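You operate a simulated robot arm through the tools that you are given. There is no shell and no other tool.

You are at the controls of a simulated robot arm. One attempt, no reset.

JOB
Grind the cup of beans as the card says; open the mill drawer.
Fine: set the grind dial, tip the beans into the hopper, crank till it is empty; the cup goes back; spill nothing.

The check looks at the end state, three seconds after you hand in, the way a careful person would. Anything else that was tipped, shoved, dropped, spilled or broken makes it a failure.

ROBOT AND FRAMES
A 7-joint arm with a two-finger parallel gripper, fixed in place. Base frame: the origin is at the foot of the arm, x ahead of it, y to its left, z up; the work surface is at about z = 900. Units: mm, rad, N and s.
With the tool pointing down near the work surface it reaches from about 300 to 680 mm from the base axis. Its first joint turns from -1.152 to 1.152 rad. Payload 1.57 kg.
The tool frame sits at the grasp point between the pads (the TCP): z along the fingers, y along the line on which they close. The tips reach 30 mm beyond it. The gripper opens to 110 mm. The fingers are 24 mm wide and 12 mm thick; the gripper's body (48 by 112 mm) begins 78 mm behind the TCP.
Orientation is told as [roll, pitch, yaw] about the base's x, y, z axes, in that order, counted from this pose: with the fingers straight down and closing along the base's y, the tool's x points along the base's -x, its y along +y and its z along -z.

CONTROLS
- The arm moves only by the tool apply_moves. Its argument "rows" is a list of rows, each an object of numbers (a shift or turn left out is 0, a gripper value left out holds the last): "x", "y", "z": the shift along the base's x, y, z in cm; "rx", "ry", "rz": the turn, a rotation vector about the base's x, y, z in rad; "jaw": the gripper command, from -1 (fully open) to 1 (shut), values between in proportion. In form: [{"x": .., "y": .., "z": .., "rx": .., "ry": .., "rz": .., "jaw": ..}, ...]. A call has 1 to 20 rows; each row is the pose to reach, as a shift and turn from the pose commanded when the call began. Each row takes 0.2 s and may step no farther than 50 mm and 0.15 rad from the row before; otherwise, or with a gripper value out of range, the whole call is refused. Where a pose cannot be reached the arm comes as near as it can. A force on the tool above 90 N (or 10 N above the force at the start of the call, whichever is more), or a blocked arm, ends the call early, and 0.2 s more pass. Each finger travels about 108 mm/s and halts on what it meets, pressing with about 29 N; the grip force reading is that of the motor and also rises with nothing between the fingers. The clock runs only during rows and for 0.2 s after the last one: add rows that repeat a pose to give the fingers time. It gives the time, the measured TCP pose, the force on the tool (base axes), the opening and the grip force at its end, in the units of the frame above (readings bear some noise), with the torque about the TCP (base axes, N m) and any sound that the robot's microphone picked up.
- Cameras (640 x 400 px; columns grow to the right, rows downward): "scene" is fixed at [149, -383.7, 1398.7]; the picture's right is [0.90, -0.45, 0.00], its down [-0.28, -0.56, -0.78] and it looks along [0.35, 0.70, -0.62] (base axes); focal length 214 px, centre (320, 200). "wrist" rides on the gripper at [70, 16, -141] in the tool frame; the picture's right is [-0.23, 0.97, 0.00], its down [-0.86, -0.20, -0.48] and it looks along [-0.47, -0.11, 0.88] (tool axes); focal length 222 px, centre (320, 200). There is no depth. A picture from a camera that has moved, and an enlarged one, comes with that camera's place and axes in the base frame and with its lens.
- snapshot(camera): a new picture of that camera. It takes no simulated time.
- inspect(camera, box): a new picture of the part [left, top, right, bottom] of that camera's present view, enlarged. It takes no simulated time.
- job_done(): hands the job in; it is judged then, once.

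Nothing tells you positions but the pictures and the camera data. Unless the task says otherwise, let go and move clear before handing in.

The tools are called after ">>>" by a JSON object that holds its "api" and its "payload". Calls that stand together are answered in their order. apply_moves: Moves the arm, as the interface text tells. Its arguments: {"type":"object","properties":{"rows":{"type":"array"}},"required":["rows"]} The other tools are called the same way: snapshot (camera) takes a picture; inspect (camera, box) takes an enlarged picture of a part of a camera's view; job_done () hands the job in.

At the start:

```text
t: 0.0
position: [355.9, 76.1, 1286.9]
tool_rot: [0.0, 0.001, 0.002]
wrist_force: [0.6, 0.0, -0.2]
wrist_torque: [-0.01, 0.01, 0.0]
opening: 109.9
grasp_force: 0.1
```

scene: 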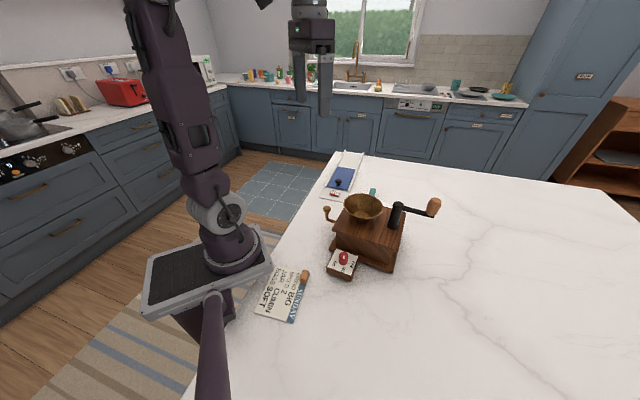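
wrist: 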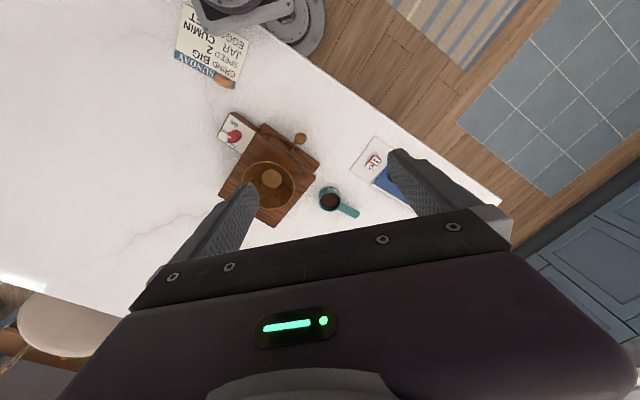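

I see a mill with hopper, crank, a small lever, a card near the base, and a teal cup with a handle. I'll zoom in on the card, mill and cup first.

>>> {"api": "inspect", "payload": {"camera": "scene", "box": [230, 240, 370, 330]}}

>>> {"api": "inspect", "payload": {"camera": "scene", "box": [300, 150, 460, 290]}}

>>> {"api": "inspect", "payload": {"camera": "wrist", "box": [160, 0, 320, 100]}}

>>> {"api": "inspect", "payload": {"camera": "wrist", "box": [200, 100, 430, 240]}}

```text
4.44 times, centred on (300, 285) of scene
camera zoom: at [149.0, -383.7, 1398.7], right [0.9, -0.45, 0.0], down [-0.28, -0.56, -0.78], along [0.35, 0.7, -0.62], focal length 953 px, centre (409, -178)
```

zoom: 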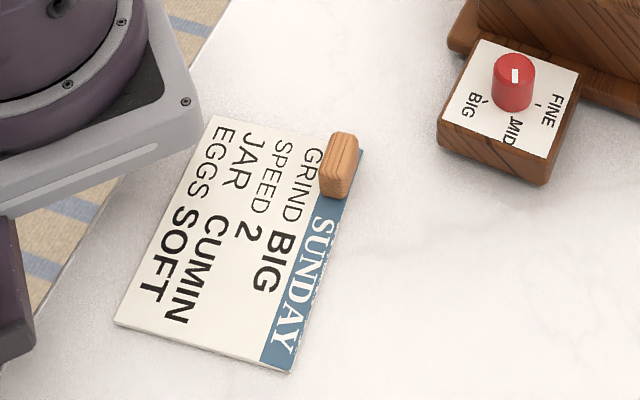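

```text
2.86 times, centred on (380, 220) of scene
camera zoom: at [149.0, -383.7, 1398.7], right [0.9, -0.45, 0.0], down [-0.28, -0.56, -0.78], along [0.35, 0.7, -0.62], focal length 613 px, centre (149, 143)
```

zoom: 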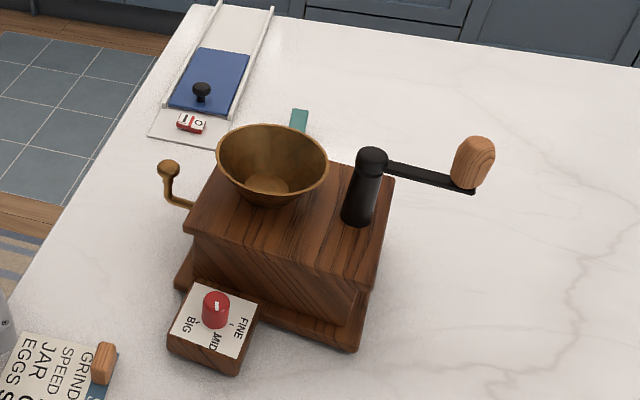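

```text
4.00 times, centred on (240, 50) of wrist
camera zoom: at [287.2, 94.4, 1429.2], right [0.23, 0.97, 0.0], down [0.86, -0.2, 0.48], along [0.47, -0.11, -0.88], focal length 888 px, centre (640, 800)
```

zoom: 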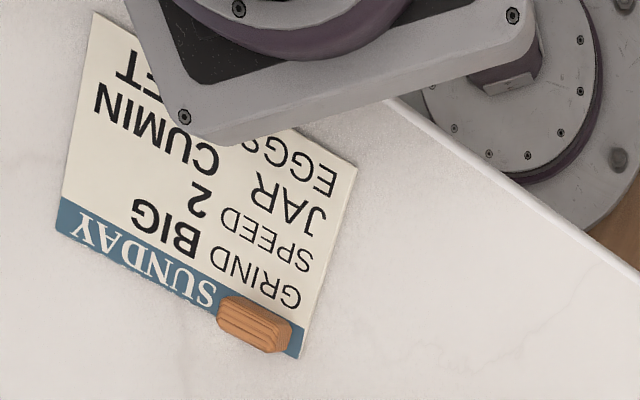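

```text
2.78 times, centred on (315, 170) of wrist
camera zoom: at [287.2, 94.4, 1429.2], right [0.23, 0.97, 0.0], down [0.86, -0.2, 0.48], along [0.47, -0.11, -0.88], focal length 618 px, centre (334, 284)
```

zoom: 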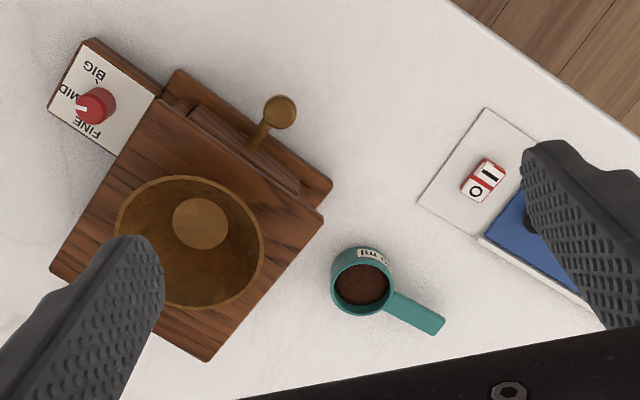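

The card says GRIND BIG, so the dial goes to BIG. I take the dial knob to be near (352,-109,940), the hopper rim near (445,-46,1034), the cup near (553,58) with its handle pointing to +x+y, and the crank knob near (595,-142). Next I'll hover over the dial for a close look.

>>> {"api": "apply_moves", "payload": {"rows": [{"x": 0, "y": -2.3, "z": -2.0}, {"x": 0, "y": -4.6, "z": -4.0}, {"x": 0, "y": -6.9, "z": -6.0}, {"x": 0, "y": -9.2, "z": -8.0}, {"x": 0, "y": -11.5, "z": -10.0}, {"x": 0, "y": -13.8, "z": -12.0}, {"x": 0, "y": -16.1, "z": -14.0}, {"x": 0, "y": -18.4, "z": -16.0}, {"x": 0, "y": -18.4, "z": -16.0}]}}

>>> {"api": "snapshot", "payload": {"camera": "wrist"}}

>>> {"api": "snapshot", "payload": {"camera": "scene"}}

```text
t: 2.0
position: [357.1, -106.1, 1127.4]
tool_rot: [-0.001, 0.001, 0.001]
wrist_force: [-0.6, -0.9, -0.9]
wrist_torque: [0.01, 0.02, -0.02]
opening: 110.0
grasp_force: 0.0
```

```text
taken
camera wrist: at [287.6, -89.4, 1269.2], right [0.23, 0.97, 0.0], down [0.86, -0.2, 0.48], along [0.47, -0.11, -0.88], focal length 222 px, centre (320, 200)
```

wrist: 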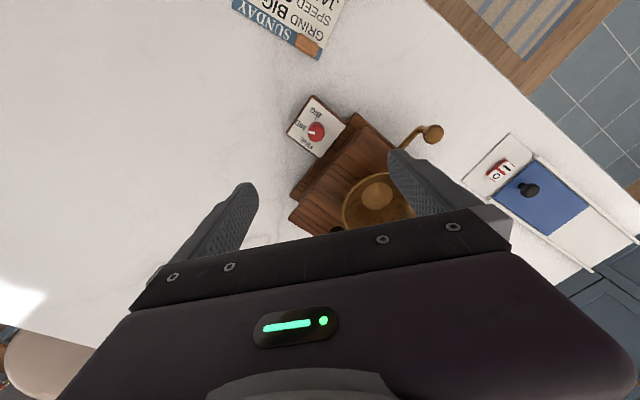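

```text
taken
```

scene: 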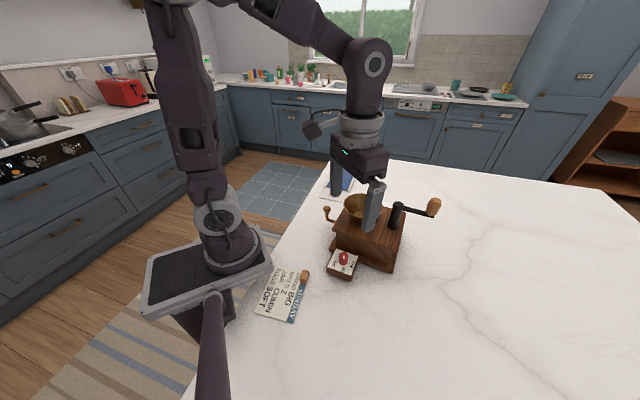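

The dial shows below the gripper; I'll enlarge the wrist view on the dial, drawer knob and hopper.

>>> {"api": "inspect", "payload": {"camera": "wrist", "box": [280, 90, 352, 162]}}

>>> {"api": "inspect", "payload": {"camera": "wrist", "box": [270, 80, 460, 240]}}

>>> {"api": "inspect", "payload": {"camera": "scene", "box": [315, 235, 371, 285]}}

```text
5.56 times, centred on (316, 126) of wrist
camera zoom: at [287.6, -89.4, 1269.2], right [0.23, 0.97, 0.0], down [0.86, -0.2, 0.48], along [0.47, -0.11, -0.88], focal length 1234 px, centre (342, 611)
```

zoom: 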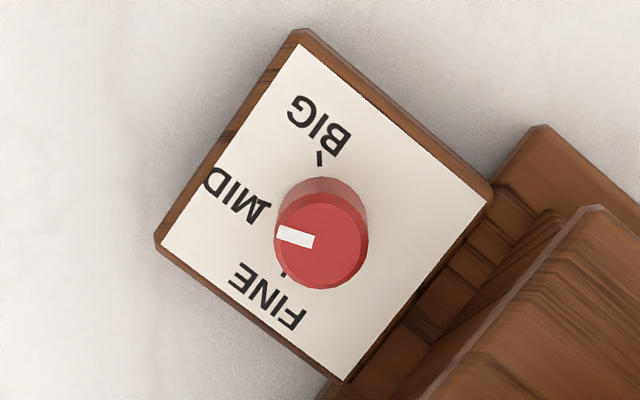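

```text
2.50 times, centred on (365, 160) of wrist
camera zoom: at [287.6, -89.4, 1269.2], right [0.23, 0.97, 0.0], down [0.86, -0.2, 0.48], along [0.47, -0.11, -0.88], focal length 555 px, centre (208, 300)
```

zoom: 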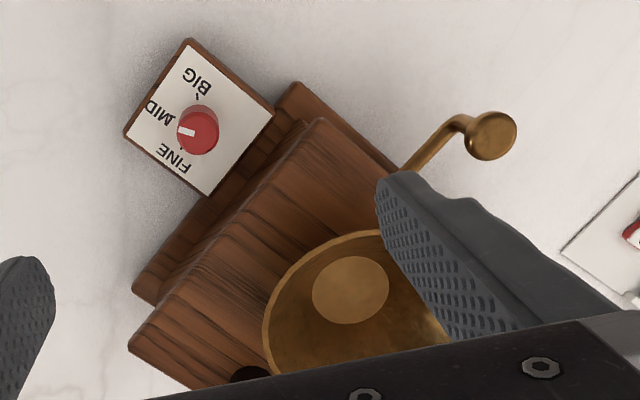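

```text
8.00 times, centred on (343, 260) of scene
camera zoom: at [149.0, -383.7, 1398.7], right [0.9, -0.45, 0.0], down [-0.28, -0.56, -0.78], along [0.35, 0.7, -0.62], focal length 1716 px, centre (136, -280)
```

zoom: 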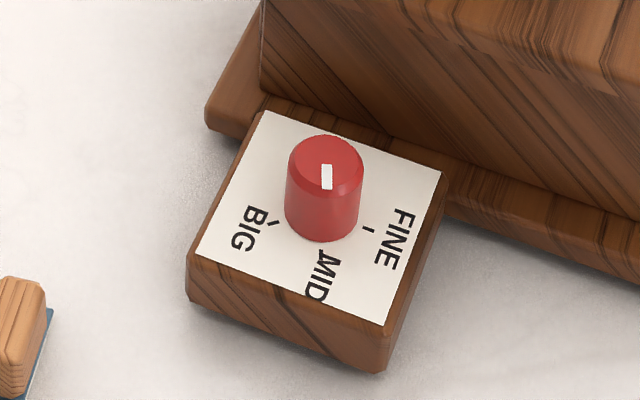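

The pointer stands at about -117° (MID), with the BIG tick at about 170° and FINE at about -53°, so the dial must turn roughly 72° clockwise seen from above. I'll yaw the tool and centre it over the dial knob, partly closing the jaws.

>>> {"api": "apply_moves", "payload": {"rows": [{"z": -1, "rz": 0.14, "jaw": 0.1}, {"z": -2, "rz": 0.28, "jaw": 0.1}, {"z": -4, "rz": 0.42}, {"z": -6, "rz": 0.56}, {"z": -8, "rz": 0.63}, {"x": -0.37, "y": -0.17, "z": -8, "rz": 0.63}, {"x": -0.37, "y": -0.17, "z": -8, "rz": 0.63}, {"x": -0.37, "y": -0.17, "z": -8, "rz": 0.63}]}}

>>> {"api": "snapshot", "payload": {"camera": "wrist"}}

>>> {"api": "inspect", "payload": {"camera": "scene", "box": [290, 170, 450, 290]}}

```text
t: 3.8
position: [352.7, -109.0, 1046.9]
tool_rot: [0.001, 0.0, 0.629]
wrist_force: [0.6, -0.5, 0.3]
wrist_torque: [0.02, -0.01, 0.02]
opening: 49.5
grasp_force: 0.0
```

```text
taken
camera wrist: at [287.6, -136.3, 1189.5], right [-0.39, 0.92, 0.0], down [0.81, 0.34, 0.48], along [0.44, 0.19, -0.88], focal length 222 px, centre (320, 200)
```

wrist: 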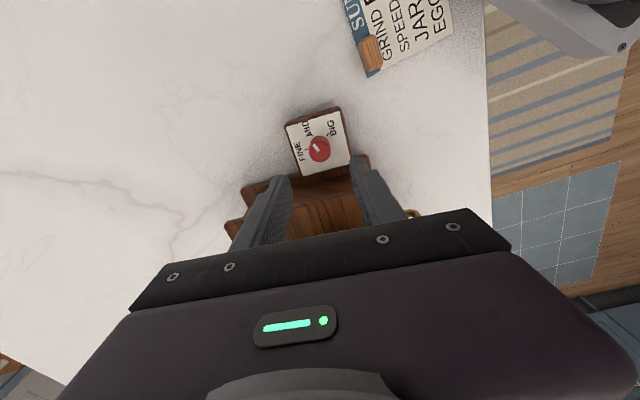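

```text
3.33 times, centred on (370, 230) of scene
camera zoom: at [149.0, -383.7, 1398.7], right [0.9, -0.45, 0.0], down [-0.28, -0.56, -0.78], along [0.35, 0.7, -0.62], focal length 715 px, centre (153, 100)
```

zoom: 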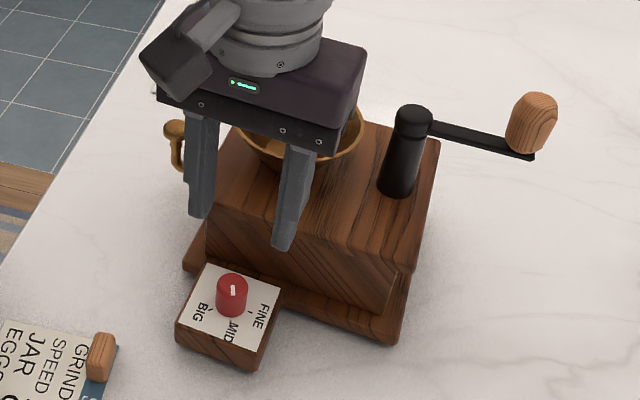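

The tool is roughly centred over the dial. I'll check the alignment with an enlarged wrist view before descending.

>>> {"api": "inspect", "payload": {"camera": "wrist", "box": [280, 100, 360, 190]}}

```text
4.44 times, centred on (320, 145) of wrist
camera zoom: at [287.6, -136.3, 1189.5], right [-0.39, 0.92, 0.0], down [0.81, 0.34, 0.48], along [0.44, 0.19, -0.88], focal length 987 px, centre (320, 444)
```

zoom: 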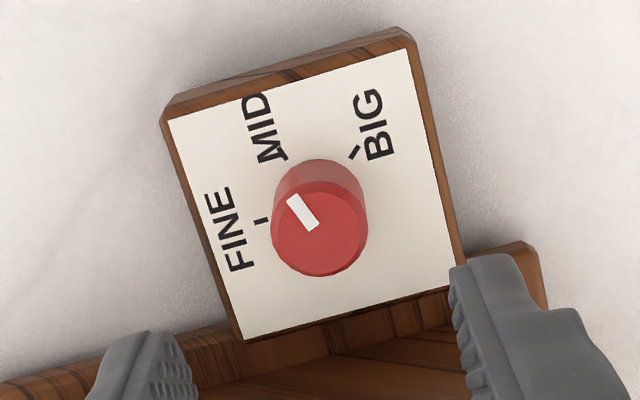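

The knob is centred at about (351,-109.3) with its top at about z 956. I'll descend to put the fingertips just above the dial face, then close on the knob.

>>> {"api": "apply_moves", "payload": {"rows": [{"x": -0.15, "y": 0, "z": -2}, {"x": -0.15, "z": -4}, {"x": -0.15, "z": -5.5}, {"x": -0.15, "z": -6.8}, {"x": -0.15, "z": -7.6}, {"x": -0.15, "z": -7.6}]}}

>>> {"api": "inspect", "payload": {"camera": "scene", "box": [310, 210, 390, 290]}}

>>> {"api": "inspect", "payload": {"camera": "wrist", "box": [260, 120, 380, 220]}}

```text
t: 5.2
position: [352.0, -108.8, 969.7]
tool_rot: [-0.001, 0.0, 0.63]
wrist_force: [-0.6, 0.3, 0.5]
wrist_torque: [0.01, -0.03, 0.01]
opening: 49.4
grasp_force: 0.0
```

```text
5.00 times, centred on (350, 250) of scene
camera zoom: at [149.0, -383.7, 1398.7], right [0.9, -0.45, 0.0], down [-0.28, -0.56, -0.78], along [0.35, 0.7, -0.62], focal length 1072 px, centre (170, -50)
```

zoom: 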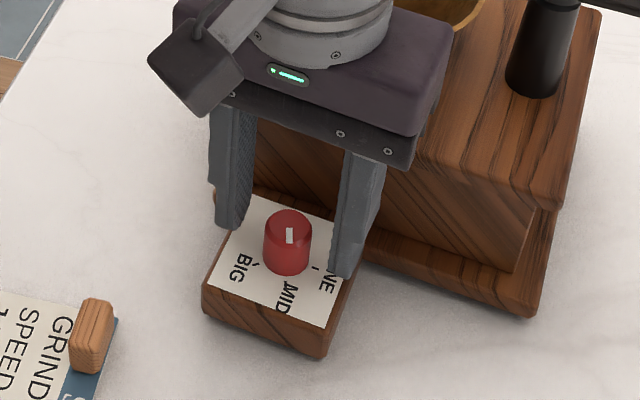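

```text
4.00 times, centred on (320, 170) of wrist
camera zoom: at [286.5, -135.5, 1112.7], right [-0.39, 0.92, 0.0], down [0.81, 0.34, 0.48], along [0.44, 0.19, -0.88], focal length 888 px, centre (320, 320)
```

zoom: 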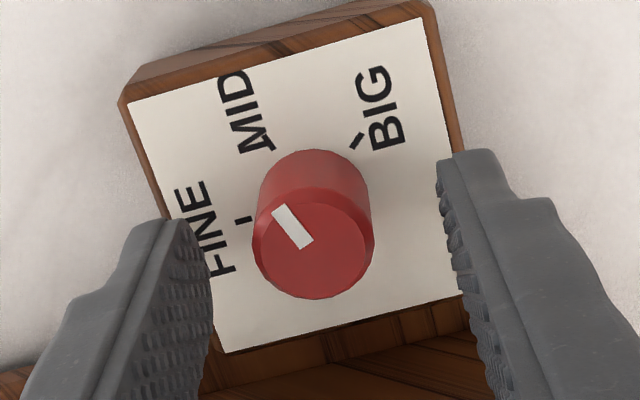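

The fingers straddle the red knob with the tips just above the face. Closing now.

>>> {"api": "apply_moves", "payload": {"rows": [{"x": -0.1, "y": -0.05, "jaw": 0.1}, {"x": -0.1, "y": -0.05, "jaw": 0.5}, {"x": -0.1, "y": -0.05, "jaw": 0.8}, {"x": -0.1, "y": -0.05, "jaw": 0.8}]}}

>>> {"api": "inspect", "payload": {"camera": "wrist", "box": [260, 120, 380, 220]}}

```text
t: 6.2
position: [351.9, -108.7, 970.8]
tool_rot: [-0.001, -0.001, 0.631]
wrist_force: [6.6, -9.9, 0.2]
wrist_torque: [-0.12, -0.28, 0.0]
opening: 23.4
grasp_force: 29.3
```

```text
4.00 times, centred on (320, 170) of wrist
camera zoom: at [285.8, -136.6, 1112.8], right [-0.39, 0.92, 0.0], down [0.81, 0.34, 0.48], along [0.44, 0.19, -0.88], focal length 888 px, centre (320, 320)
```

zoom: 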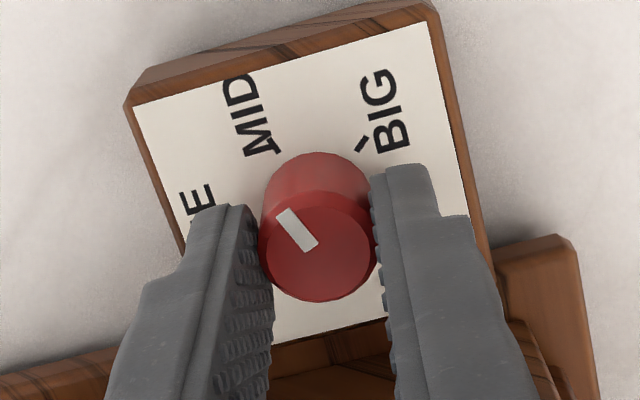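

Gripped at 23.4 mm with a sideways load of about 12 N, so I'll relieve about 1 mm and turn the knob clockwise by about 1.25 rad.

>>> {"api": "apply_moves", "payload": {"rows": [{"x": 0.06, "y": -0.08, "rz": 0}, {"x": 0.06, "y": -0.08, "rz": -0.1}, {"x": 0.06, "y": -0.08, "rz": -0.22}]}}

>>> {"api": "inspect", "payload": {"camera": "wrist", "box": [260, 120, 380, 220]}}

```text
t: 7.0
position: [351.4, -110.1, 970.4]
tool_rot: [-0.001, 0.0, 0.412]
wrist_force: [11.1, 0.5, 0.1]
wrist_torque: [0.11, -0.53, 0.0]
opening: 23.4
grasp_force: 29.5
```

```text
4.00 times, centred on (320, 170) of wrist
camera zoom: at [281.6, -121.9, 1112.9], right [-0.18, 0.98, 0.0], down [0.86, 0.16, 0.48], along [0.47, 0.09, -0.88], focal length 888 px, centre (320, 320)
```

zoom: 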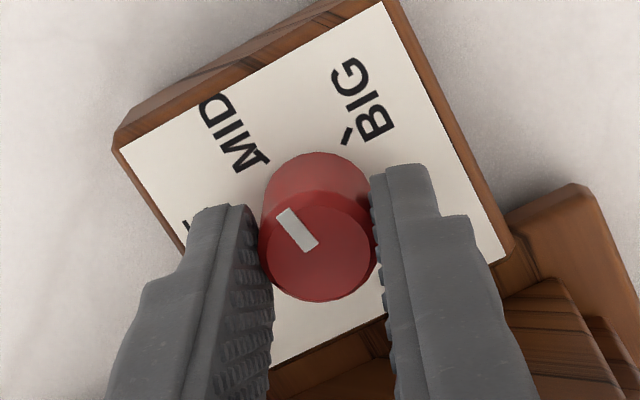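

The knob turns with the gripper. I'll continue the turn, easing +x a little for the side load.

>>> {"api": "apply_moves", "payload": {"rows": [{"x": 0.08, "rz": -0.13}, {"x": 0.08, "rz": -0.26}, {"x": 0.08, "rz": -0.39}, {"x": 0.08, "rz": -0.52}, {"x": 0.08, "rz": -0.65}, {"x": 0.08, "rz": -0.78}, {"x": 0.08, "rz": -0.9}, {"x": 0.08, "rz": -1.0}, {"x": 0.08, "rz": -1.0}]}}

>>> {"api": "inspect", "payload": {"camera": "wrist", "box": [260, 120, 380, 220]}}

>>> {"api": "inspect", "payload": {"camera": "scene", "box": [310, 230, 376, 290]}}

```text
t: 9.0
position: [351.0, -109.6, 970.3]
tool_rot: [-0.001, 0.002, -0.594]
wrist_force: [-5.0, -12.9, 0.1]
wrist_torque: [-0.51, -0.08, -0.01]
opening: 23.3
grasp_force: 29.6
```

```text
4.00 times, centred on (320, 170) of wrist
camera zoom: at [303.0, -56.8, 1113.6], right [0.73, 0.68, 0.0], down [0.6, -0.64, 0.48], along [0.32, -0.35, -0.88], focal length 888 px, centre (320, 320)
```

zoom: 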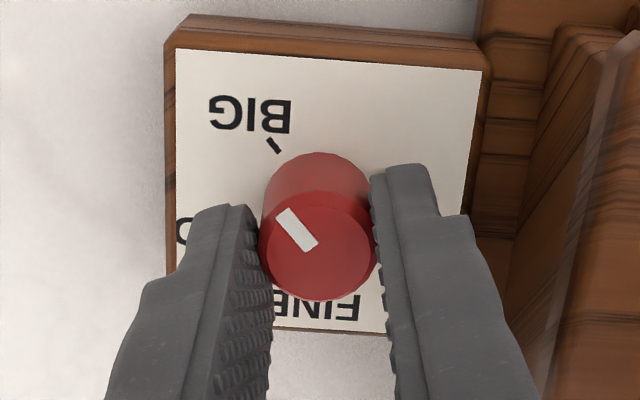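

```text
6.67 times, centred on (343, 260) of scene
camera zoom: at [148.9, -384.1, 1398.6], right [0.9, -0.45, 0.0], down [-0.28, -0.56, -0.78], along [0.35, 0.7, -0.62], focal length 1430 px, centre (167, -200)
```

zoom: 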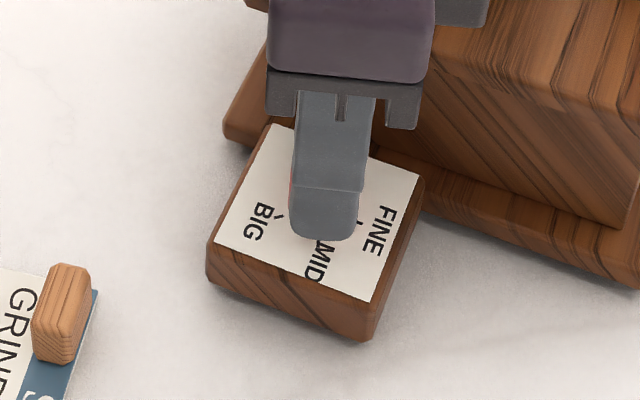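

The pointer stands about 3–6° short of the BIG tick by my estimate. I'll turn a touch more, release, rise and look.

>>> {"api": "apply_moves", "payload": {"rows": [{"rz": -0.08}, {"rz": -0.08}, {"rz": -0.08, "jaw": 0.3}, {"rz": -0.08, "jaw": 0.1}, {"rz": -0.08, "z": 2}, {"rz": -0.08, "z": 5}, {"rz": -0.08, "z": 8}, {"rz": -0.08, "z": 8}]}}

>>> {"api": "inspect", "payload": {"camera": "wrist", "box": [280, 100, 360, 190]}}

>>> {"api": "inspect", "payload": {"camera": "scene", "box": [315, 235, 371, 285]}}

```text
t: 10.8
position: [351.2, -108.3, 1050.9]
tool_rot: [0.0, -0.002, -0.671]
wrist_force: [-0.3, -0.1, -0.7]
wrist_torque: [0.0, -0.02, 0.04]
opening: 49.6
grasp_force: 0.1
```

```text
4.44 times, centred on (320, 145) of wrist
camera zoom: at [307.0, -51.4, 1192.4], right [0.78, 0.62, 0.0], down [0.55, -0.69, 0.48], along [0.3, -0.37, -0.88], focal length 987 px, centre (320, 444)
```

zoom: 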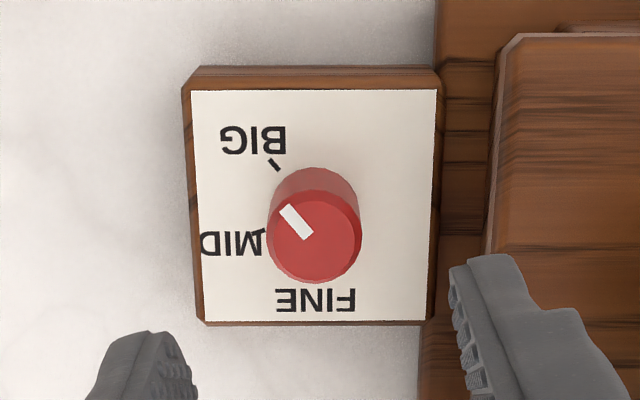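

```text
8.00 times, centred on (343, 260) of scene
camera zoom: at [149.0, -383.7, 1398.7], right [0.9, -0.45, 0.0], down [-0.28, -0.56, -0.78], along [0.35, 0.7, -0.62], focal length 1716 px, centre (136, -280)
```

zoom: 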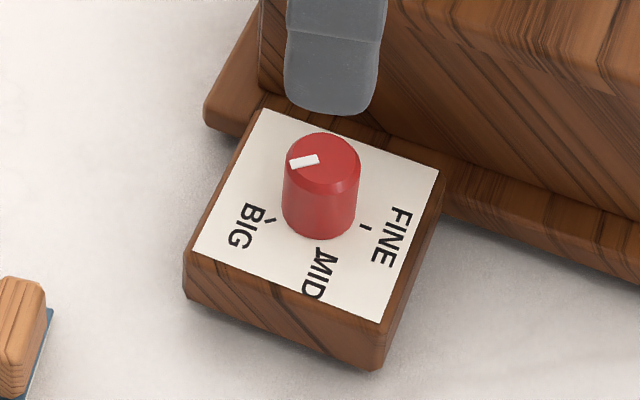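

The dial pointer now lines up with BIG in both views. Next I'll rise and go above the cup for a close look.

>>> {"api": "apply_moves", "payload": {"rows": [{"z": 4, "jaw": -1}, {"z": 8}, {"z": 12, "rz": 0.1}, {"x": 2, "y": 2, "z": 13, "rz": 0.2}, {"x": 5, "y": 4.5, "z": 13, "rz": 0.3}, {"x": 8, "y": 7, "z": 13, "rz": 0.4}, {"x": 11, "y": 9.5, "z": 13, "rz": 0.5}, {"x": 14, "y": 12.5, "z": 13, "rz": 0.6}, {"x": 17, "y": 15, "z": 13, "rz": 0.67}, {"x": 19, "y": 16.5, "z": 13, "rz": 0.67}, {"x": 19, "y": 16.5, "z": 13, "rz": 0.67}]}}

>>> {"api": "snapshot", "payload": {"camera": "wrist"}}

>>> {"api": "snapshot", "payload": {"camera": "scene"}}

```text
t: 13.2
position: [542.0, 54.3, 1180.5]
tool_rot: [0.0, 0.001, 0.001]
wrist_force: [0.0, -0.2, 0.2]
wrist_torque: [-0.01, -0.01, -0.04]
opening: 110.0
grasp_force: 0.1
```

```text
taken
camera wrist: at [472.6, 72.2, 1323.1], right [0.23, 0.97, 0.0], down [0.86, -0.2, 0.48], along [0.47, -0.11, -0.88], focal length 222 px, centre (320, 200)
```

wrist: 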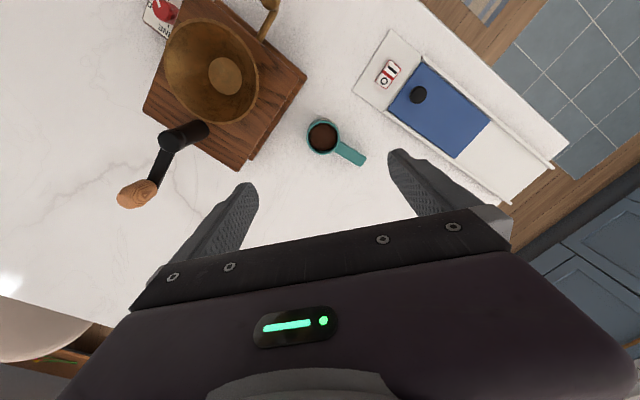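

```text
taken
```

scene: 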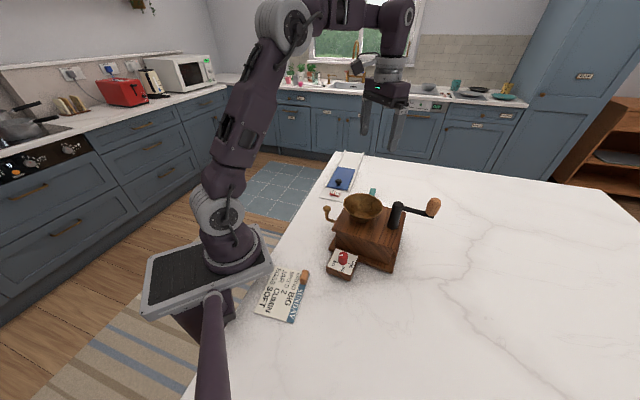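

>>> {"api": "inspect", "payload": {"camera": "wrist", "box": [290, 100, 380, 180]}}

>>> {"api": "inspect", "payload": {"camera": "wrist", "box": [110, 0, 310, 220]}}

>>> {"api": "inspect", "payload": {"camera": "wrist", "box": [340, 20, 520, 200]}}

```text
5.00 times, centred on (335, 140) of wrist
camera zoom: at [472.6, 72.2, 1323.1], right [0.23, 0.97, 0.0], down [0.86, -0.2, 0.48], along [0.47, -0.11, -0.88], focal length 1111 px, centre (245, 500)
```

zoom: 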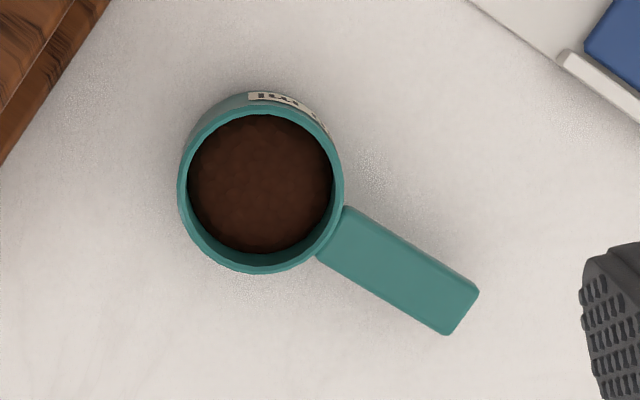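

```text
1.82 times, centred on (210, 110) of wrist
camera zoom: at [472.6, 72.2, 1323.1], right [0.23, 0.97, 0.0], down [0.86, -0.2, 0.48], along [0.47, -0.11, -0.88], focal length 404 px, centre (520, 364)
```

zoom: 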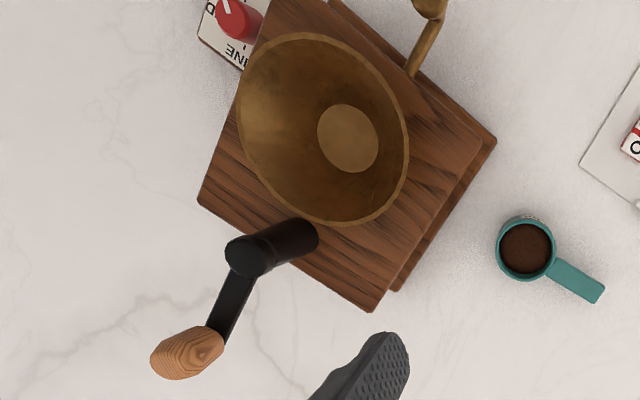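

```text
2.22 times, centred on (430, 110) of wrist
camera zoom: at [472.6, 72.2, 1323.1], right [0.23, 0.97, 0.0], down [0.86, -0.2, 0.48], along [0.47, -0.11, -0.88], focal length 494 px, centre (76, 400)
```

zoom: 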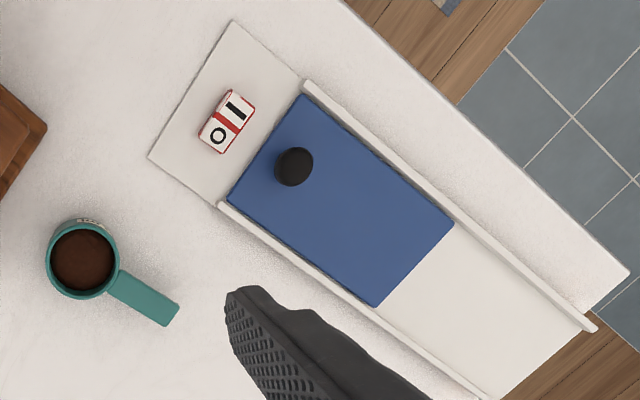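

>>> {"api": "inspect", "payload": {"camera": "scene", "box": [340, 170, 400, 210]}}

>>> {"api": "inspect", "payload": {"camera": "scene", "box": [310, 180, 450, 280]}}

```text
10.00 times, centred on (370, 190) of scene
camera zoom: at [149.0, -383.7, 1398.7], right [0.9, -0.45, 0.0], down [-0.28, -0.56, -0.78], along [0.35, 0.7, -0.62], focal length 2145 px, centre (-180, 300)
```

zoom: 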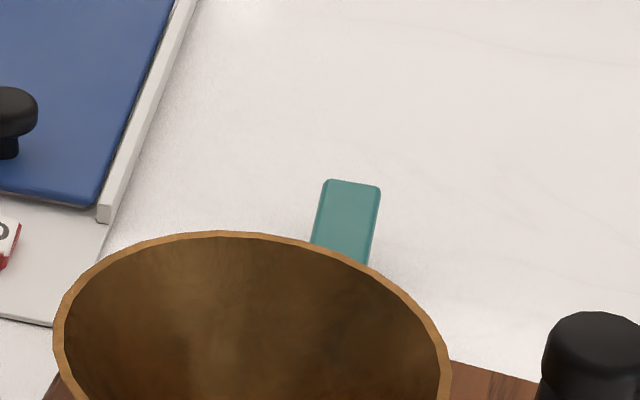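

```text
4.00 times, centred on (380, 230) of scene
camera zoom: at [149.0, -383.7, 1398.7], right [0.9, -0.45, 0.0], down [-0.28, -0.56, -0.78], along [0.35, 0.7, -0.62], focal length 858 px, centre (80, 80)
```

zoom: 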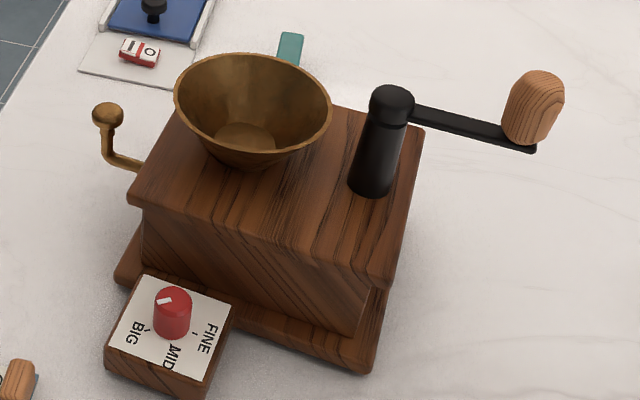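

The cup rim is about 57 mm across at (561,57), and its flat handle runs at 45° out to (624,118) with its top at about z 934. Gripping the handle and rolling about the handle axis looks best for pouring, so I'll first test in free air that such a roll over the hopper is reachable.

>>> {"api": "apply_moves", "payload": {"rows": [{"x": -1, "y": -1, "z": 1, "rz": 0.13}, {"x": -2, "y": -2, "z": 2, "rz": 0.26}, {"x": -3, "y": -3, "z": 3, "rz": 0.39}, {"x": -4, "y": -4, "z": 4, "rz": 0.52}, {"x": -5, "y": -5, "z": 4, "rz": 0.65}, {"x": -5.5, "y": -5.8, "z": 4, "rz": 0.785}, {"x": -5.5, "y": -5.8, "z": 4, "rz": 0.785}]}}

>>> {"api": "apply_moves", "payload": {"rows": [{"rx": -0.1, "ry": -0.1}, {"rx": -0.2, "ry": -0.2}, {"rx": -0.3, "ry": -0.3}, {"rx": -0.4, "ry": -0.4}, {"rx": -0.5, "ry": -0.5}, {"rx": -0.6, "ry": -0.6}, {"rx": -0.7, "ry": -0.7}, {"rx": -0.8, "ry": -0.8}, {"rx": -0.9, "ry": -0.9}, {"rx": -1.0, "ry": -1.0}, {"rx": -1.1, "ry": -1.1}, {"rx": -1.1, "ry": -1.1}]}}

>>> {"api": "snapshot", "payload": {"camera": "scene"}}

>>> {"api": "snapshot", "payload": {"camera": "wrist"}}

```text
t: 14.8
position: [487.3, -2.9, 1222.5]
tool_rot: [0.001, 0.001, 0.787]
wrist_force: [0.1, -0.4, 0.2]
wrist_torque: [0.01, -0.02, 0.03]
opening: 109.9
grasp_force: 0.0
```

```text
t: 17.4
position: [487.1, -2.8, 1220.0]
tool_rot: [-1.556, -0.001, 0.787]
wrist_force: [0.2, 0.3, 0.0]
wrist_torque: [0.0, -0.02, -0.01]
opening: 110.2
grasp_force: 0.1
```

```text
taken
```

scene: 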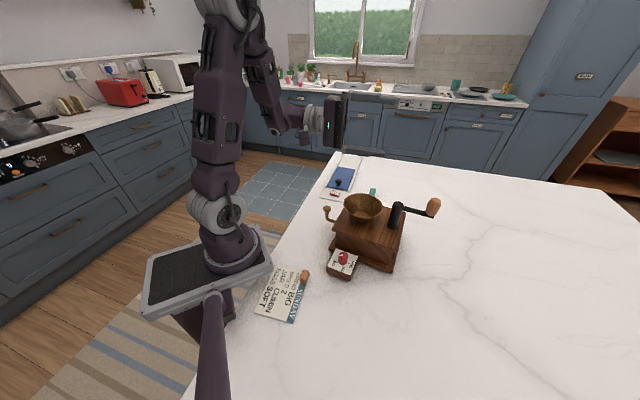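

```text
taken
camera wrist: at [337.6, 48.7, 1207.0], right [0.15, 0.17, -0.97], down [0.27, 0.94, 0.21], along [0.95, -0.29, 0.1], focal length 222 px, centre (320, 200)
```

wrist: 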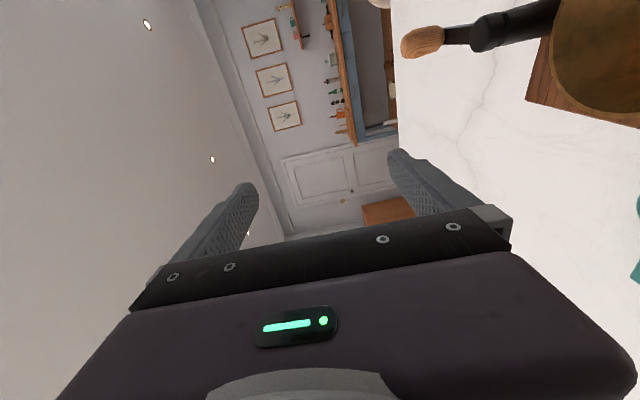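

The 90° roll is reachable. I'll test farther, to about 125–135°.

>>> {"api": "apply_moves", "payload": {"rows": [{"rx": -0.1, "ry": -0.1}, {"rx": -0.2, "ry": -0.2}, {"rx": -0.3, "ry": -0.3}, {"rx": -0.4, "ry": -0.4}, {"rx": -0.5, "ry": -0.5}, {"rx": -0.5, "ry": -0.5}]}}

>>> {"api": "snapshot", "payload": {"camera": "scene"}}

```text
t: 18.8
position: [485.5, -2.5, 1220.7]
tool_rot: [-2.264, 0.0, 0.786]
wrist_force: [0.4, -0.4, 0.0]
wrist_torque: [-0.04, 0.0, 0.02]
opening: 110.1
grasp_force: 0.0
out of reach, approached as far as the arm can: row 2, 3, 4
```

```text
taken
```

scene: 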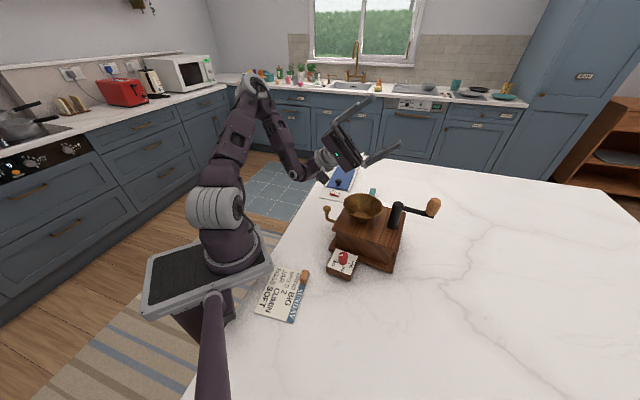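

It reached 130°, but the intermediate rows were out of reach for the posture it came in. I'll step back gradually to see where the posture changes.

>>> {"api": "apply_moves", "payload": {"rows": [{"rx": 0.1, "ry": 0.1}, {"rx": 0.1, "ry": 0.1}]}}

>>> {"api": "apply_moves", "payload": {"rows": [{"rx": 0.1, "ry": 0.1}, {"rx": 0.1, "ry": 0.1}]}}

>>> {"api": "apply_moves", "payload": {"rows": [{"rx": 0.1, "ry": 0.1}, {"rx": 0.1, "ry": 0.1}]}}

>>> {"api": "snapshot", "payload": {"camera": "scene"}}

```text
t: 19.4
position: [493.0, 1.0, 1221.3]
tool_rot: [-2.12, 0.0, 0.786]
wrist_force: [-0.7, -0.2, -1.0]
wrist_torque: [0.0, 0.0, 0.0]
opening: 110.1
grasp_force: 0.1
out of reach, approached as far as the arm can: row 1, 2
```

```text
t: 20.0
position: [501.4, -8.1, 1224.4]
tool_rot: [-1.979, -0.001, 0.784]
wrist_force: [-0.2, -0.5, 0.2]
wrist_torque: [-0.01, -0.03, 0.03]
opening: 110.3
grasp_force: 0.0
out of reach, approached as far as the arm can: row 1, 2
```

```text
t: 20.6
position: [502.6, -8.9, 1223.2]
tool_rot: [-1.839, 0.0, 0.785]
wrist_force: [0.2, 0.8, -0.4]
wrist_torque: [0.0, 0.01, 0.01]
opening: 109.8
grasp_force: 0.0
```

```text
taken
```

scene: 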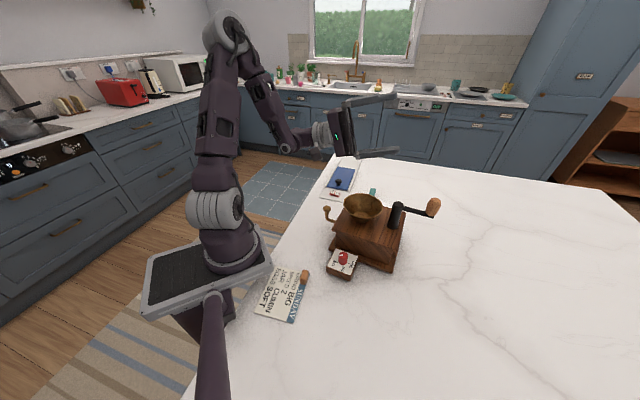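

At 105–120° the arm falls short by only about 15 mm because the wrist comes too close to the base. A smaller heading of the handle (about 20°) keeps the wrist farther out; I'll test that one, lower down.

>>> {"api": "apply_moves", "payload": {"rows": [{"y": -0.4, "z": -1, "rz": -0.11}, {"y": -0.8, "z": -2, "rz": -0.22}, {"y": -1.2, "z": -4, "rz": -0.33}, {"y": -1.6, "z": -6, "rz": -0.435}, {"y": -1.6, "z": -7, "rz": -0.435}, {"y": -1.6, "z": -7, "rz": -0.435}]}}

>>> {"api": "apply_moves", "payload": {"rows": [{"rx": -0.113, "ry": -0.041}, {"rx": -0.226, "ry": -0.082}, {"rx": -0.339, "ry": -0.123}, {"rx": -0.45, "ry": -0.164}, {"rx": -0.45, "ry": -0.164}]}}

>>> {"api": "snapshot", "payload": {"camera": "scene"}}

```text
t: 22.0
position: [502.6, -25.5, 1155.1]
tool_rot: [-1.839, 0.0, 0.348]
wrist_force: [0.4, -0.1, -0.4]
wrist_torque: [-0.01, -0.03, 0.01]
opening: 110.1
grasp_force: 0.0
```

```text
t: 23.2
position: [500.1, -24.0, 1154.4]
tool_rot: [-2.318, 0.0, 0.351]
wrist_force: [0.3, -0.4, 0.2]
wrist_torque: [-0.02, 0.03, -0.01]
opening: 110.0
grasp_force: 0.0
```

```text
taken
```

scene: 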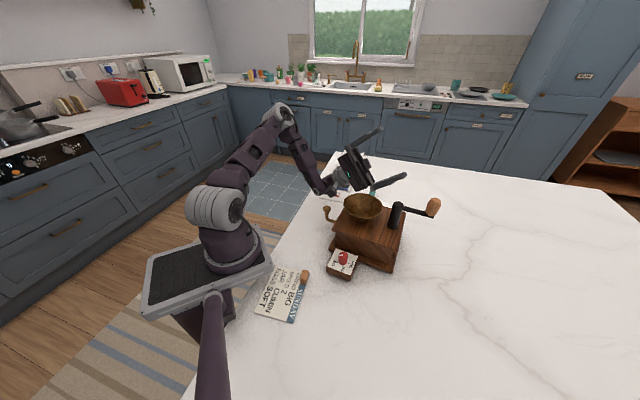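

133° is reachable there with no shortfall. Now I'll roll back to upright along the same axis to confirm the whole sweep is clean.

>>> {"api": "apply_moves", "payload": {"rows": [{"rx": 0.128, "ry": 0.0467}, {"rx": 0.256, "ry": 0.0933}, {"rx": 0.385, "ry": 0.14}, {"rx": 0.513, "ry": 0.187}, {"rx": 0.641, "ry": 0.233}, {"rx": 0.769, "ry": 0.28}, {"rx": 0.897, "ry": 0.327}, {"rx": 1.026, "ry": 0.373}, {"rx": 1.154, "ry": 0.42}, {"rx": 1.282, "ry": 0.467}, {"rx": 1.41, "ry": 0.513}, {"rx": 1.538, "ry": 0.56}, {"rx": 1.667, "ry": 0.607}, {"rx": 1.795, "ry": 0.653}, {"rx": 1.923, "ry": 0.7}, {"rx": 2.051, "ry": 0.747}, {"rx": 2.18, "ry": 0.793}, {"rx": 2.18, "ry": 0.793}]}}

>>> {"api": "snapshot", "payload": {"camera": "scene"}}

```text
t: 27.0
position: [501.8, -23.8, 1154.5]
tool_rot: [0.004, -0.002, 0.35]
wrist_force: [0.4, -0.7, -0.1]
wrist_torque: [0.02, -0.02, 0.0]
opening: 110.2
grasp_force: 0.1
```

```text
taken
```

scene: 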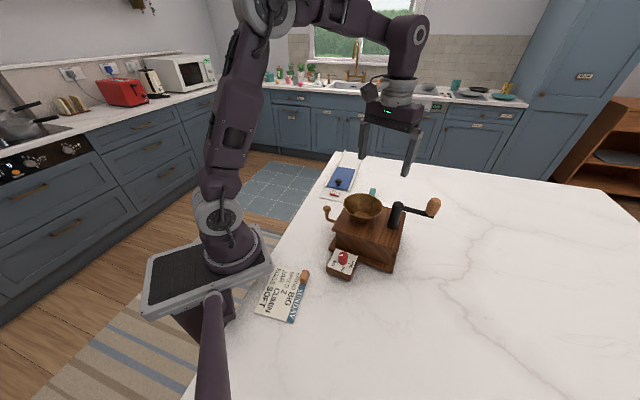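

The reverse sweep is clean. I'll test the forward sweep once more at pour height (z≈1130) and check clearances there.

>>> {"api": "apply_moves", "payload": {"rows": [{"z": -1.2, "jaw": 0.6}, {"z": -2.4}, {"z": -2.4, "rx": -0.128, "ry": -0.0467}, {"z": -2.4, "rx": -0.256, "ry": -0.0933}, {"z": -2.4, "rx": -0.385, "ry": -0.14}, {"z": -2.4, "rx": -0.513, "ry": -0.187}, {"z": -2.4, "rx": -0.641, "ry": -0.233}, {"z": -2.4, "rx": -0.769, "ry": -0.28}, {"z": -2.4, "rx": -0.897, "ry": -0.327}, {"z": -2.4, "rx": -1.026, "ry": -0.373}, {"z": -2.4, "rx": -1.154, "ry": -0.42}, {"z": -2.4, "rx": -1.282, "ry": -0.467}, {"z": -2.4, "rx": -1.41, "ry": -0.513}, {"z": -2.4, "rx": -1.538, "ry": -0.56}, {"z": -2.4, "rx": -1.667, "ry": -0.607}, {"z": -2.4, "rx": -1.795, "ry": -0.653}, {"z": -2.4, "rx": -1.923, "ry": -0.7}, {"z": -2.4, "rx": -2.051, "ry": -0.747}, {"z": -2.4, "rx": -2.051, "ry": -0.747}]}}

>>> {"api": "inspect", "payload": {"camera": "scene", "box": [280, 120, 460, 280]}}

>>> {"api": "snapshot", "payload": {"camera": "wrist"}}

```text
t: 31.0
position: [502.5, -24.8, 1131.1]
tool_rot: [-2.184, -0.002, 0.352]
wrist_force: [0.1, -0.5, -0.9]
wrist_torque: [0.03, 0.06, -0.02]
opening: 21.9
grasp_force: 0.0
```

```text
2.50 times, centred on (370, 200) of scene
camera zoom: at [149.0, -383.7, 1398.7], right [0.9, -0.45, 0.0], down [-0.28, -0.56, -0.78], along [0.35, 0.7, -0.62], focal length 536 px, centre (195, 200)
```

zoom: 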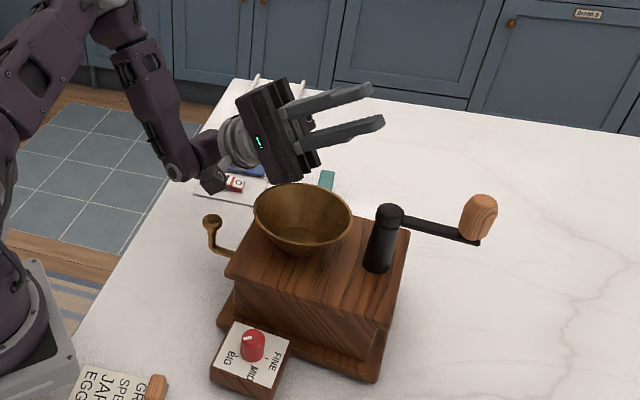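

```text
taken
camera wrist: at [400.3, 52.0, 1037.3], right [0.41, -0.45, -0.8], down [0.63, 0.77, -0.11], along [0.66, -0.46, 0.59], focal length 222 px, centre (320, 200)
```

wrist: 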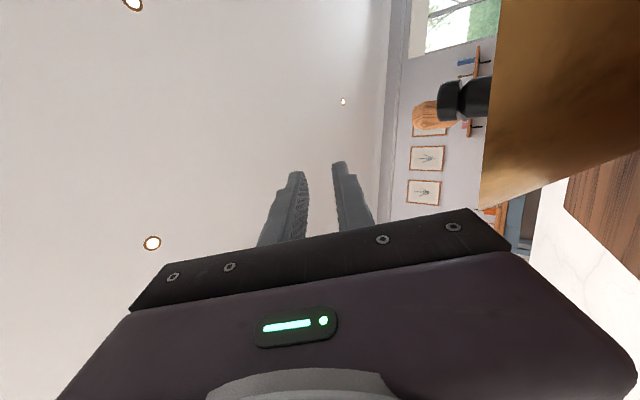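

Forward sweep clean and clear of hopper and drawer knob. I'll roll back upright and move above the cup handle.

>>> {"api": "apply_moves", "payload": {"rows": [{"z": 0.5, "rx": 0.128, "ry": 0.0467}, {"z": 1, "rx": 0.256, "ry": 0.0933}, {"z": 1, "rx": 0.385, "ry": 0.14}, {"z": 1, "rx": 0.513, "ry": 0.187}, {"z": 1, "rx": 0.641, "ry": 0.233}, {"z": 1, "rx": 0.769, "ry": 0.28}, {"z": 1, "rx": 0.897, "ry": 0.327}, {"z": 1, "rx": 1.026, "ry": 0.373}, {"z": 1, "rx": 1.154, "ry": 0.42}, {"z": 1, "rx": 1.282, "ry": 0.467}, {"z": 1, "rx": 1.41, "ry": 0.513}, {"z": 1, "rx": 1.538, "ry": 0.56}, {"z": 1, "rx": 1.667, "ry": 0.607}, {"z": 1, "rx": 1.795, "ry": 0.653}, {"z": 1, "rx": 1.923, "ry": 0.7}, {"z": 1, "rx": 2.051, "ry": 0.747}, {"z": 1, "rx": 2.051, "ry": 0.747}]}}

>>> {"api": "apply_moves", "payload": {"rows": [{"x": 2, "y": 2.5, "rz": 0.1}, {"x": 4, "y": 5, "rz": 0.2}, {"x": 6, "y": 8, "rz": 0.3}, {"x": 8, "y": 10.5, "rz": 0.4}, {"x": 10, "y": 12.4, "z": -2, "rz": 0.435}, {"x": 10.3, "y": 12.4, "z": -5, "rz": 0.435, "jaw": 0.1}, {"x": 10.3, "y": 12.4, "z": -8, "rz": 0.435}, {"x": 10.3, "y": 12.4, "z": -10, "rz": 0.435}, {"x": 10.3, "y": 12.4, "z": -10, "rz": 0.435}]}}

>>> {"api": "snapshot", "payload": {"camera": "wrist"}}

>>> {"api": "inspect", "payload": {"camera": "wrist", "box": [260, 70, 380, 190]}}

```text
t: 34.6
position: [502.1, -25.4, 1141.4]
tool_rot: [0.003, -0.001, 0.349]
wrist_force: [0.5, 0.3, 1.1]
wrist_torque: [0.0, -0.01, 0.03]
opening: 22.1
grasp_force: 0.0
```

```text
t: 36.6
position: [604.7, 100.6, 1040.2]
tool_rot: [0.002, -0.003, 0.78]
wrist_force: [0.3, 0.7, -0.3]
wrist_torque: [0.01, -0.02, 0.03]
opening: 49.5
grasp_force: 0.0
```

```text
taken
camera wrist: at [543.4, 62.5, 1181.9], right [-0.53, 0.85, 0.0], down [0.75, 0.46, 0.48], along [0.41, 0.25, -0.88], focal length 222 px, centre (320, 200)
```

wrist: 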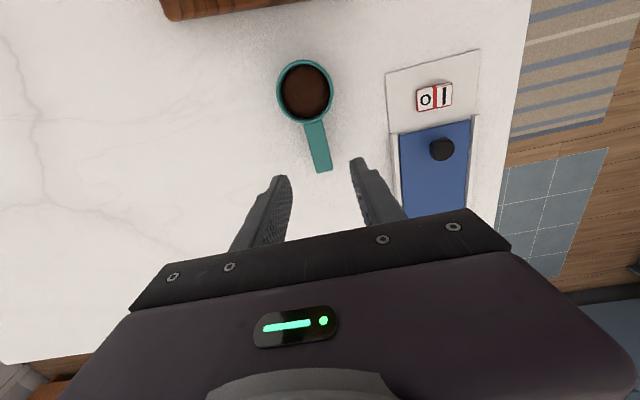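

```text
3.33 times, centred on (320, 130) of wrist
camera zoom: at [543.4, 62.5, 1181.9], right [-0.53, 0.85, 0.0], down [0.75, 0.46, 0.48], along [0.41, 0.25, -0.88], focal length 740 px, centre (320, 433)
```

zoom: 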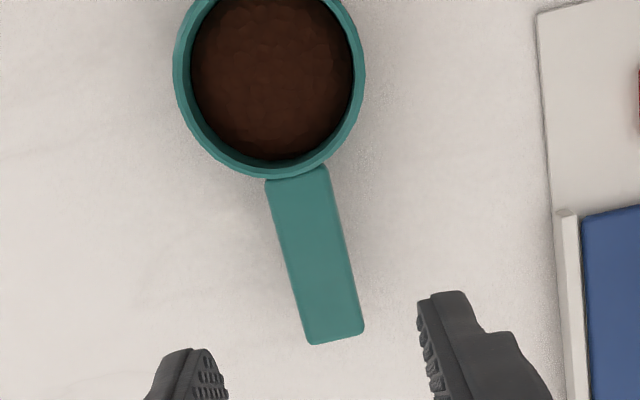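

The handle runs from (582,77) to (622,117) at 45°, about 19.5 mm wide, and the fingers straddle it in line. I'll descend over the middle of the handle with the tips staying above the table.

>>> {"api": "apply_moves", "payload": {"rows": [{"x": -0.2, "y": -0.25, "z": -2.5}, {"x": -0.2, "y": -0.25, "z": -5}, {"x": -0.2, "y": -0.25, "z": -7}, {"x": -0.2, "y": -0.25, "z": -8.2}, {"x": -0.2, "y": -0.25, "z": -8.2}]}}

>>> {"api": "inspect", "payload": {"camera": "wrist", "box": [240, 20, 400, 220]}}

>>> {"api": "inspect", "payload": {"camera": "scene", "box": [340, 120, 440, 210]}}

```text
t: 37.8
position: [602.4, 96.3, 957.0]
tool_rot: [0.003, -0.003, 0.783]
wrist_force: [-0.7, -0.4, 0.6]
wrist_torque: [-0.03, 0.0, 0.0]
opening: 49.7
grasp_force: 0.1
```

```text
2.00 times, centred on (320, 120) of wrist
camera zoom: at [542.1, 59.8, 1099.4], right [-0.53, 0.85, 0.0], down [0.75, 0.46, 0.48], along [0.41, 0.25, -0.88], focal length 444 px, centre (320, 360)
```

zoom: 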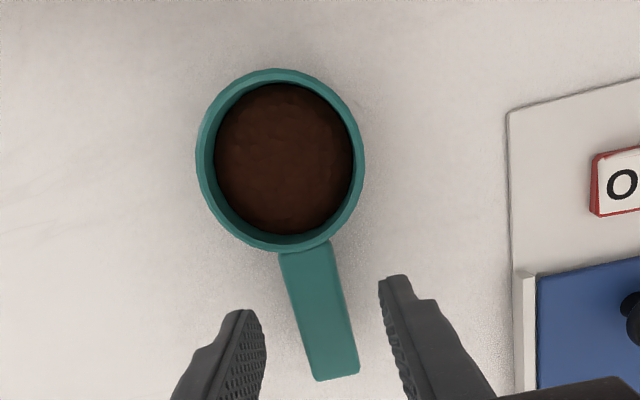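

```text
4.44 times, centred on (390, 165) of scene
camera zoom: at [149.0, -383.7, 1398.7], right [0.9, -0.45, 0.0], down [-0.28, -0.56, -0.78], along [0.35, 0.7, -0.62], focal length 953 px, centre (9, 356)
```

zoom: 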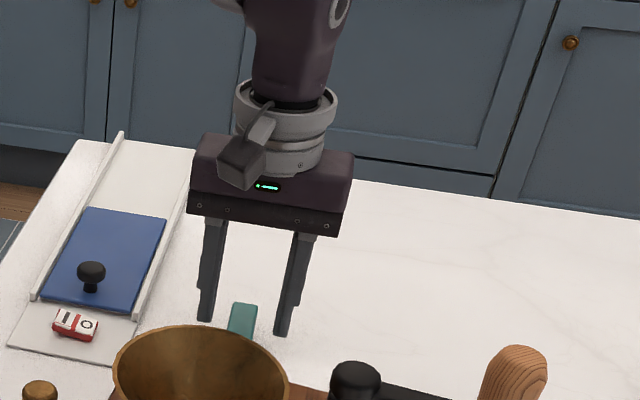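

The handle top is about z 931.5 and is centred between the fingers. I'll descend to TCP z≈937 and close gently on it.

>>> {"api": "apply_moves", "payload": {"rows": [{"z": -0.7}, {"z": -1.4}, {"z": -2.0}, {"z": -2.0, "jaw": 0.3}, {"z": -2.0, "jaw": 0.5}, {"z": -2.0, "jaw": 0.58}, {"z": -2.0, "jaw": 0.62}, {"z": -2.0, "jaw": 0.66}, {"z": -2.0, "jaw": 0.8}, {"z": -2.0, "jaw": 0.8}]}}

>>> {"api": "inspect", "payload": {"camera": "wrist", "box": [240, 20, 400, 220]}}

>>> {"api": "inspect", "payload": {"camera": "scene", "box": [340, 120, 440, 210]}}

```text
t: 40.0
position: [603.7, 97.3, 937.7]
tool_rot: [0.003, -0.002, 0.782]
wrist_force: [-0.5, 0.1, 0.3]
wrist_torque: [0.0, -0.06, 0.0]
opening: 21.1
grasp_force: 29.1
```

```text
2.00 times, centred on (320, 120) of wrist
camera zoom: at [542.3, 59.7, 1079.9], right [-0.53, 0.85, 0.0], down [0.75, 0.46, 0.48], along [0.41, 0.25, -0.88], focal length 444 px, centre (320, 360)
```

zoom: 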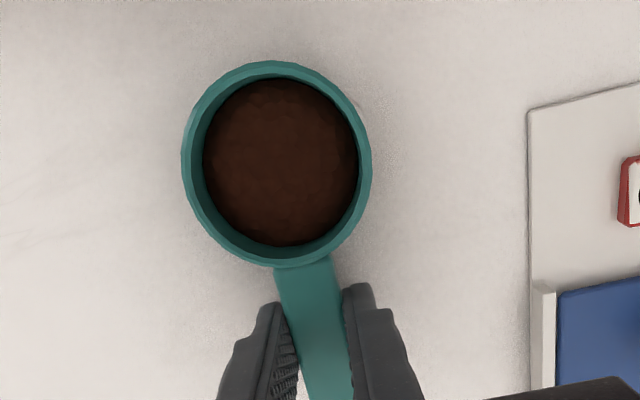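

```text
4.44 times, centred on (390, 165) of scene
camera zoom: at [149.0, -383.7, 1398.7], right [0.9, -0.45, 0.0], down [-0.28, -0.56, -0.78], along [0.35, 0.7, -0.62], focal length 953 px, centre (9, 356)
```

zoom: 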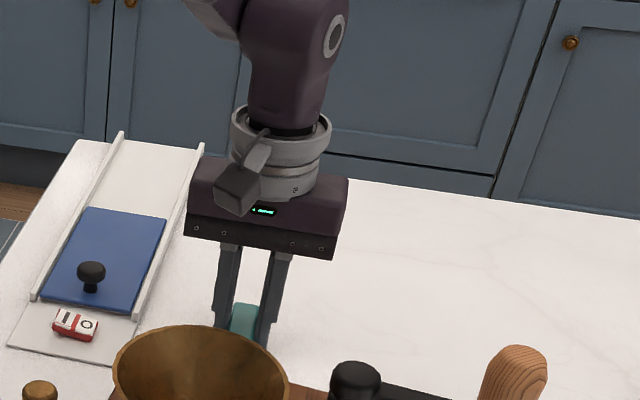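

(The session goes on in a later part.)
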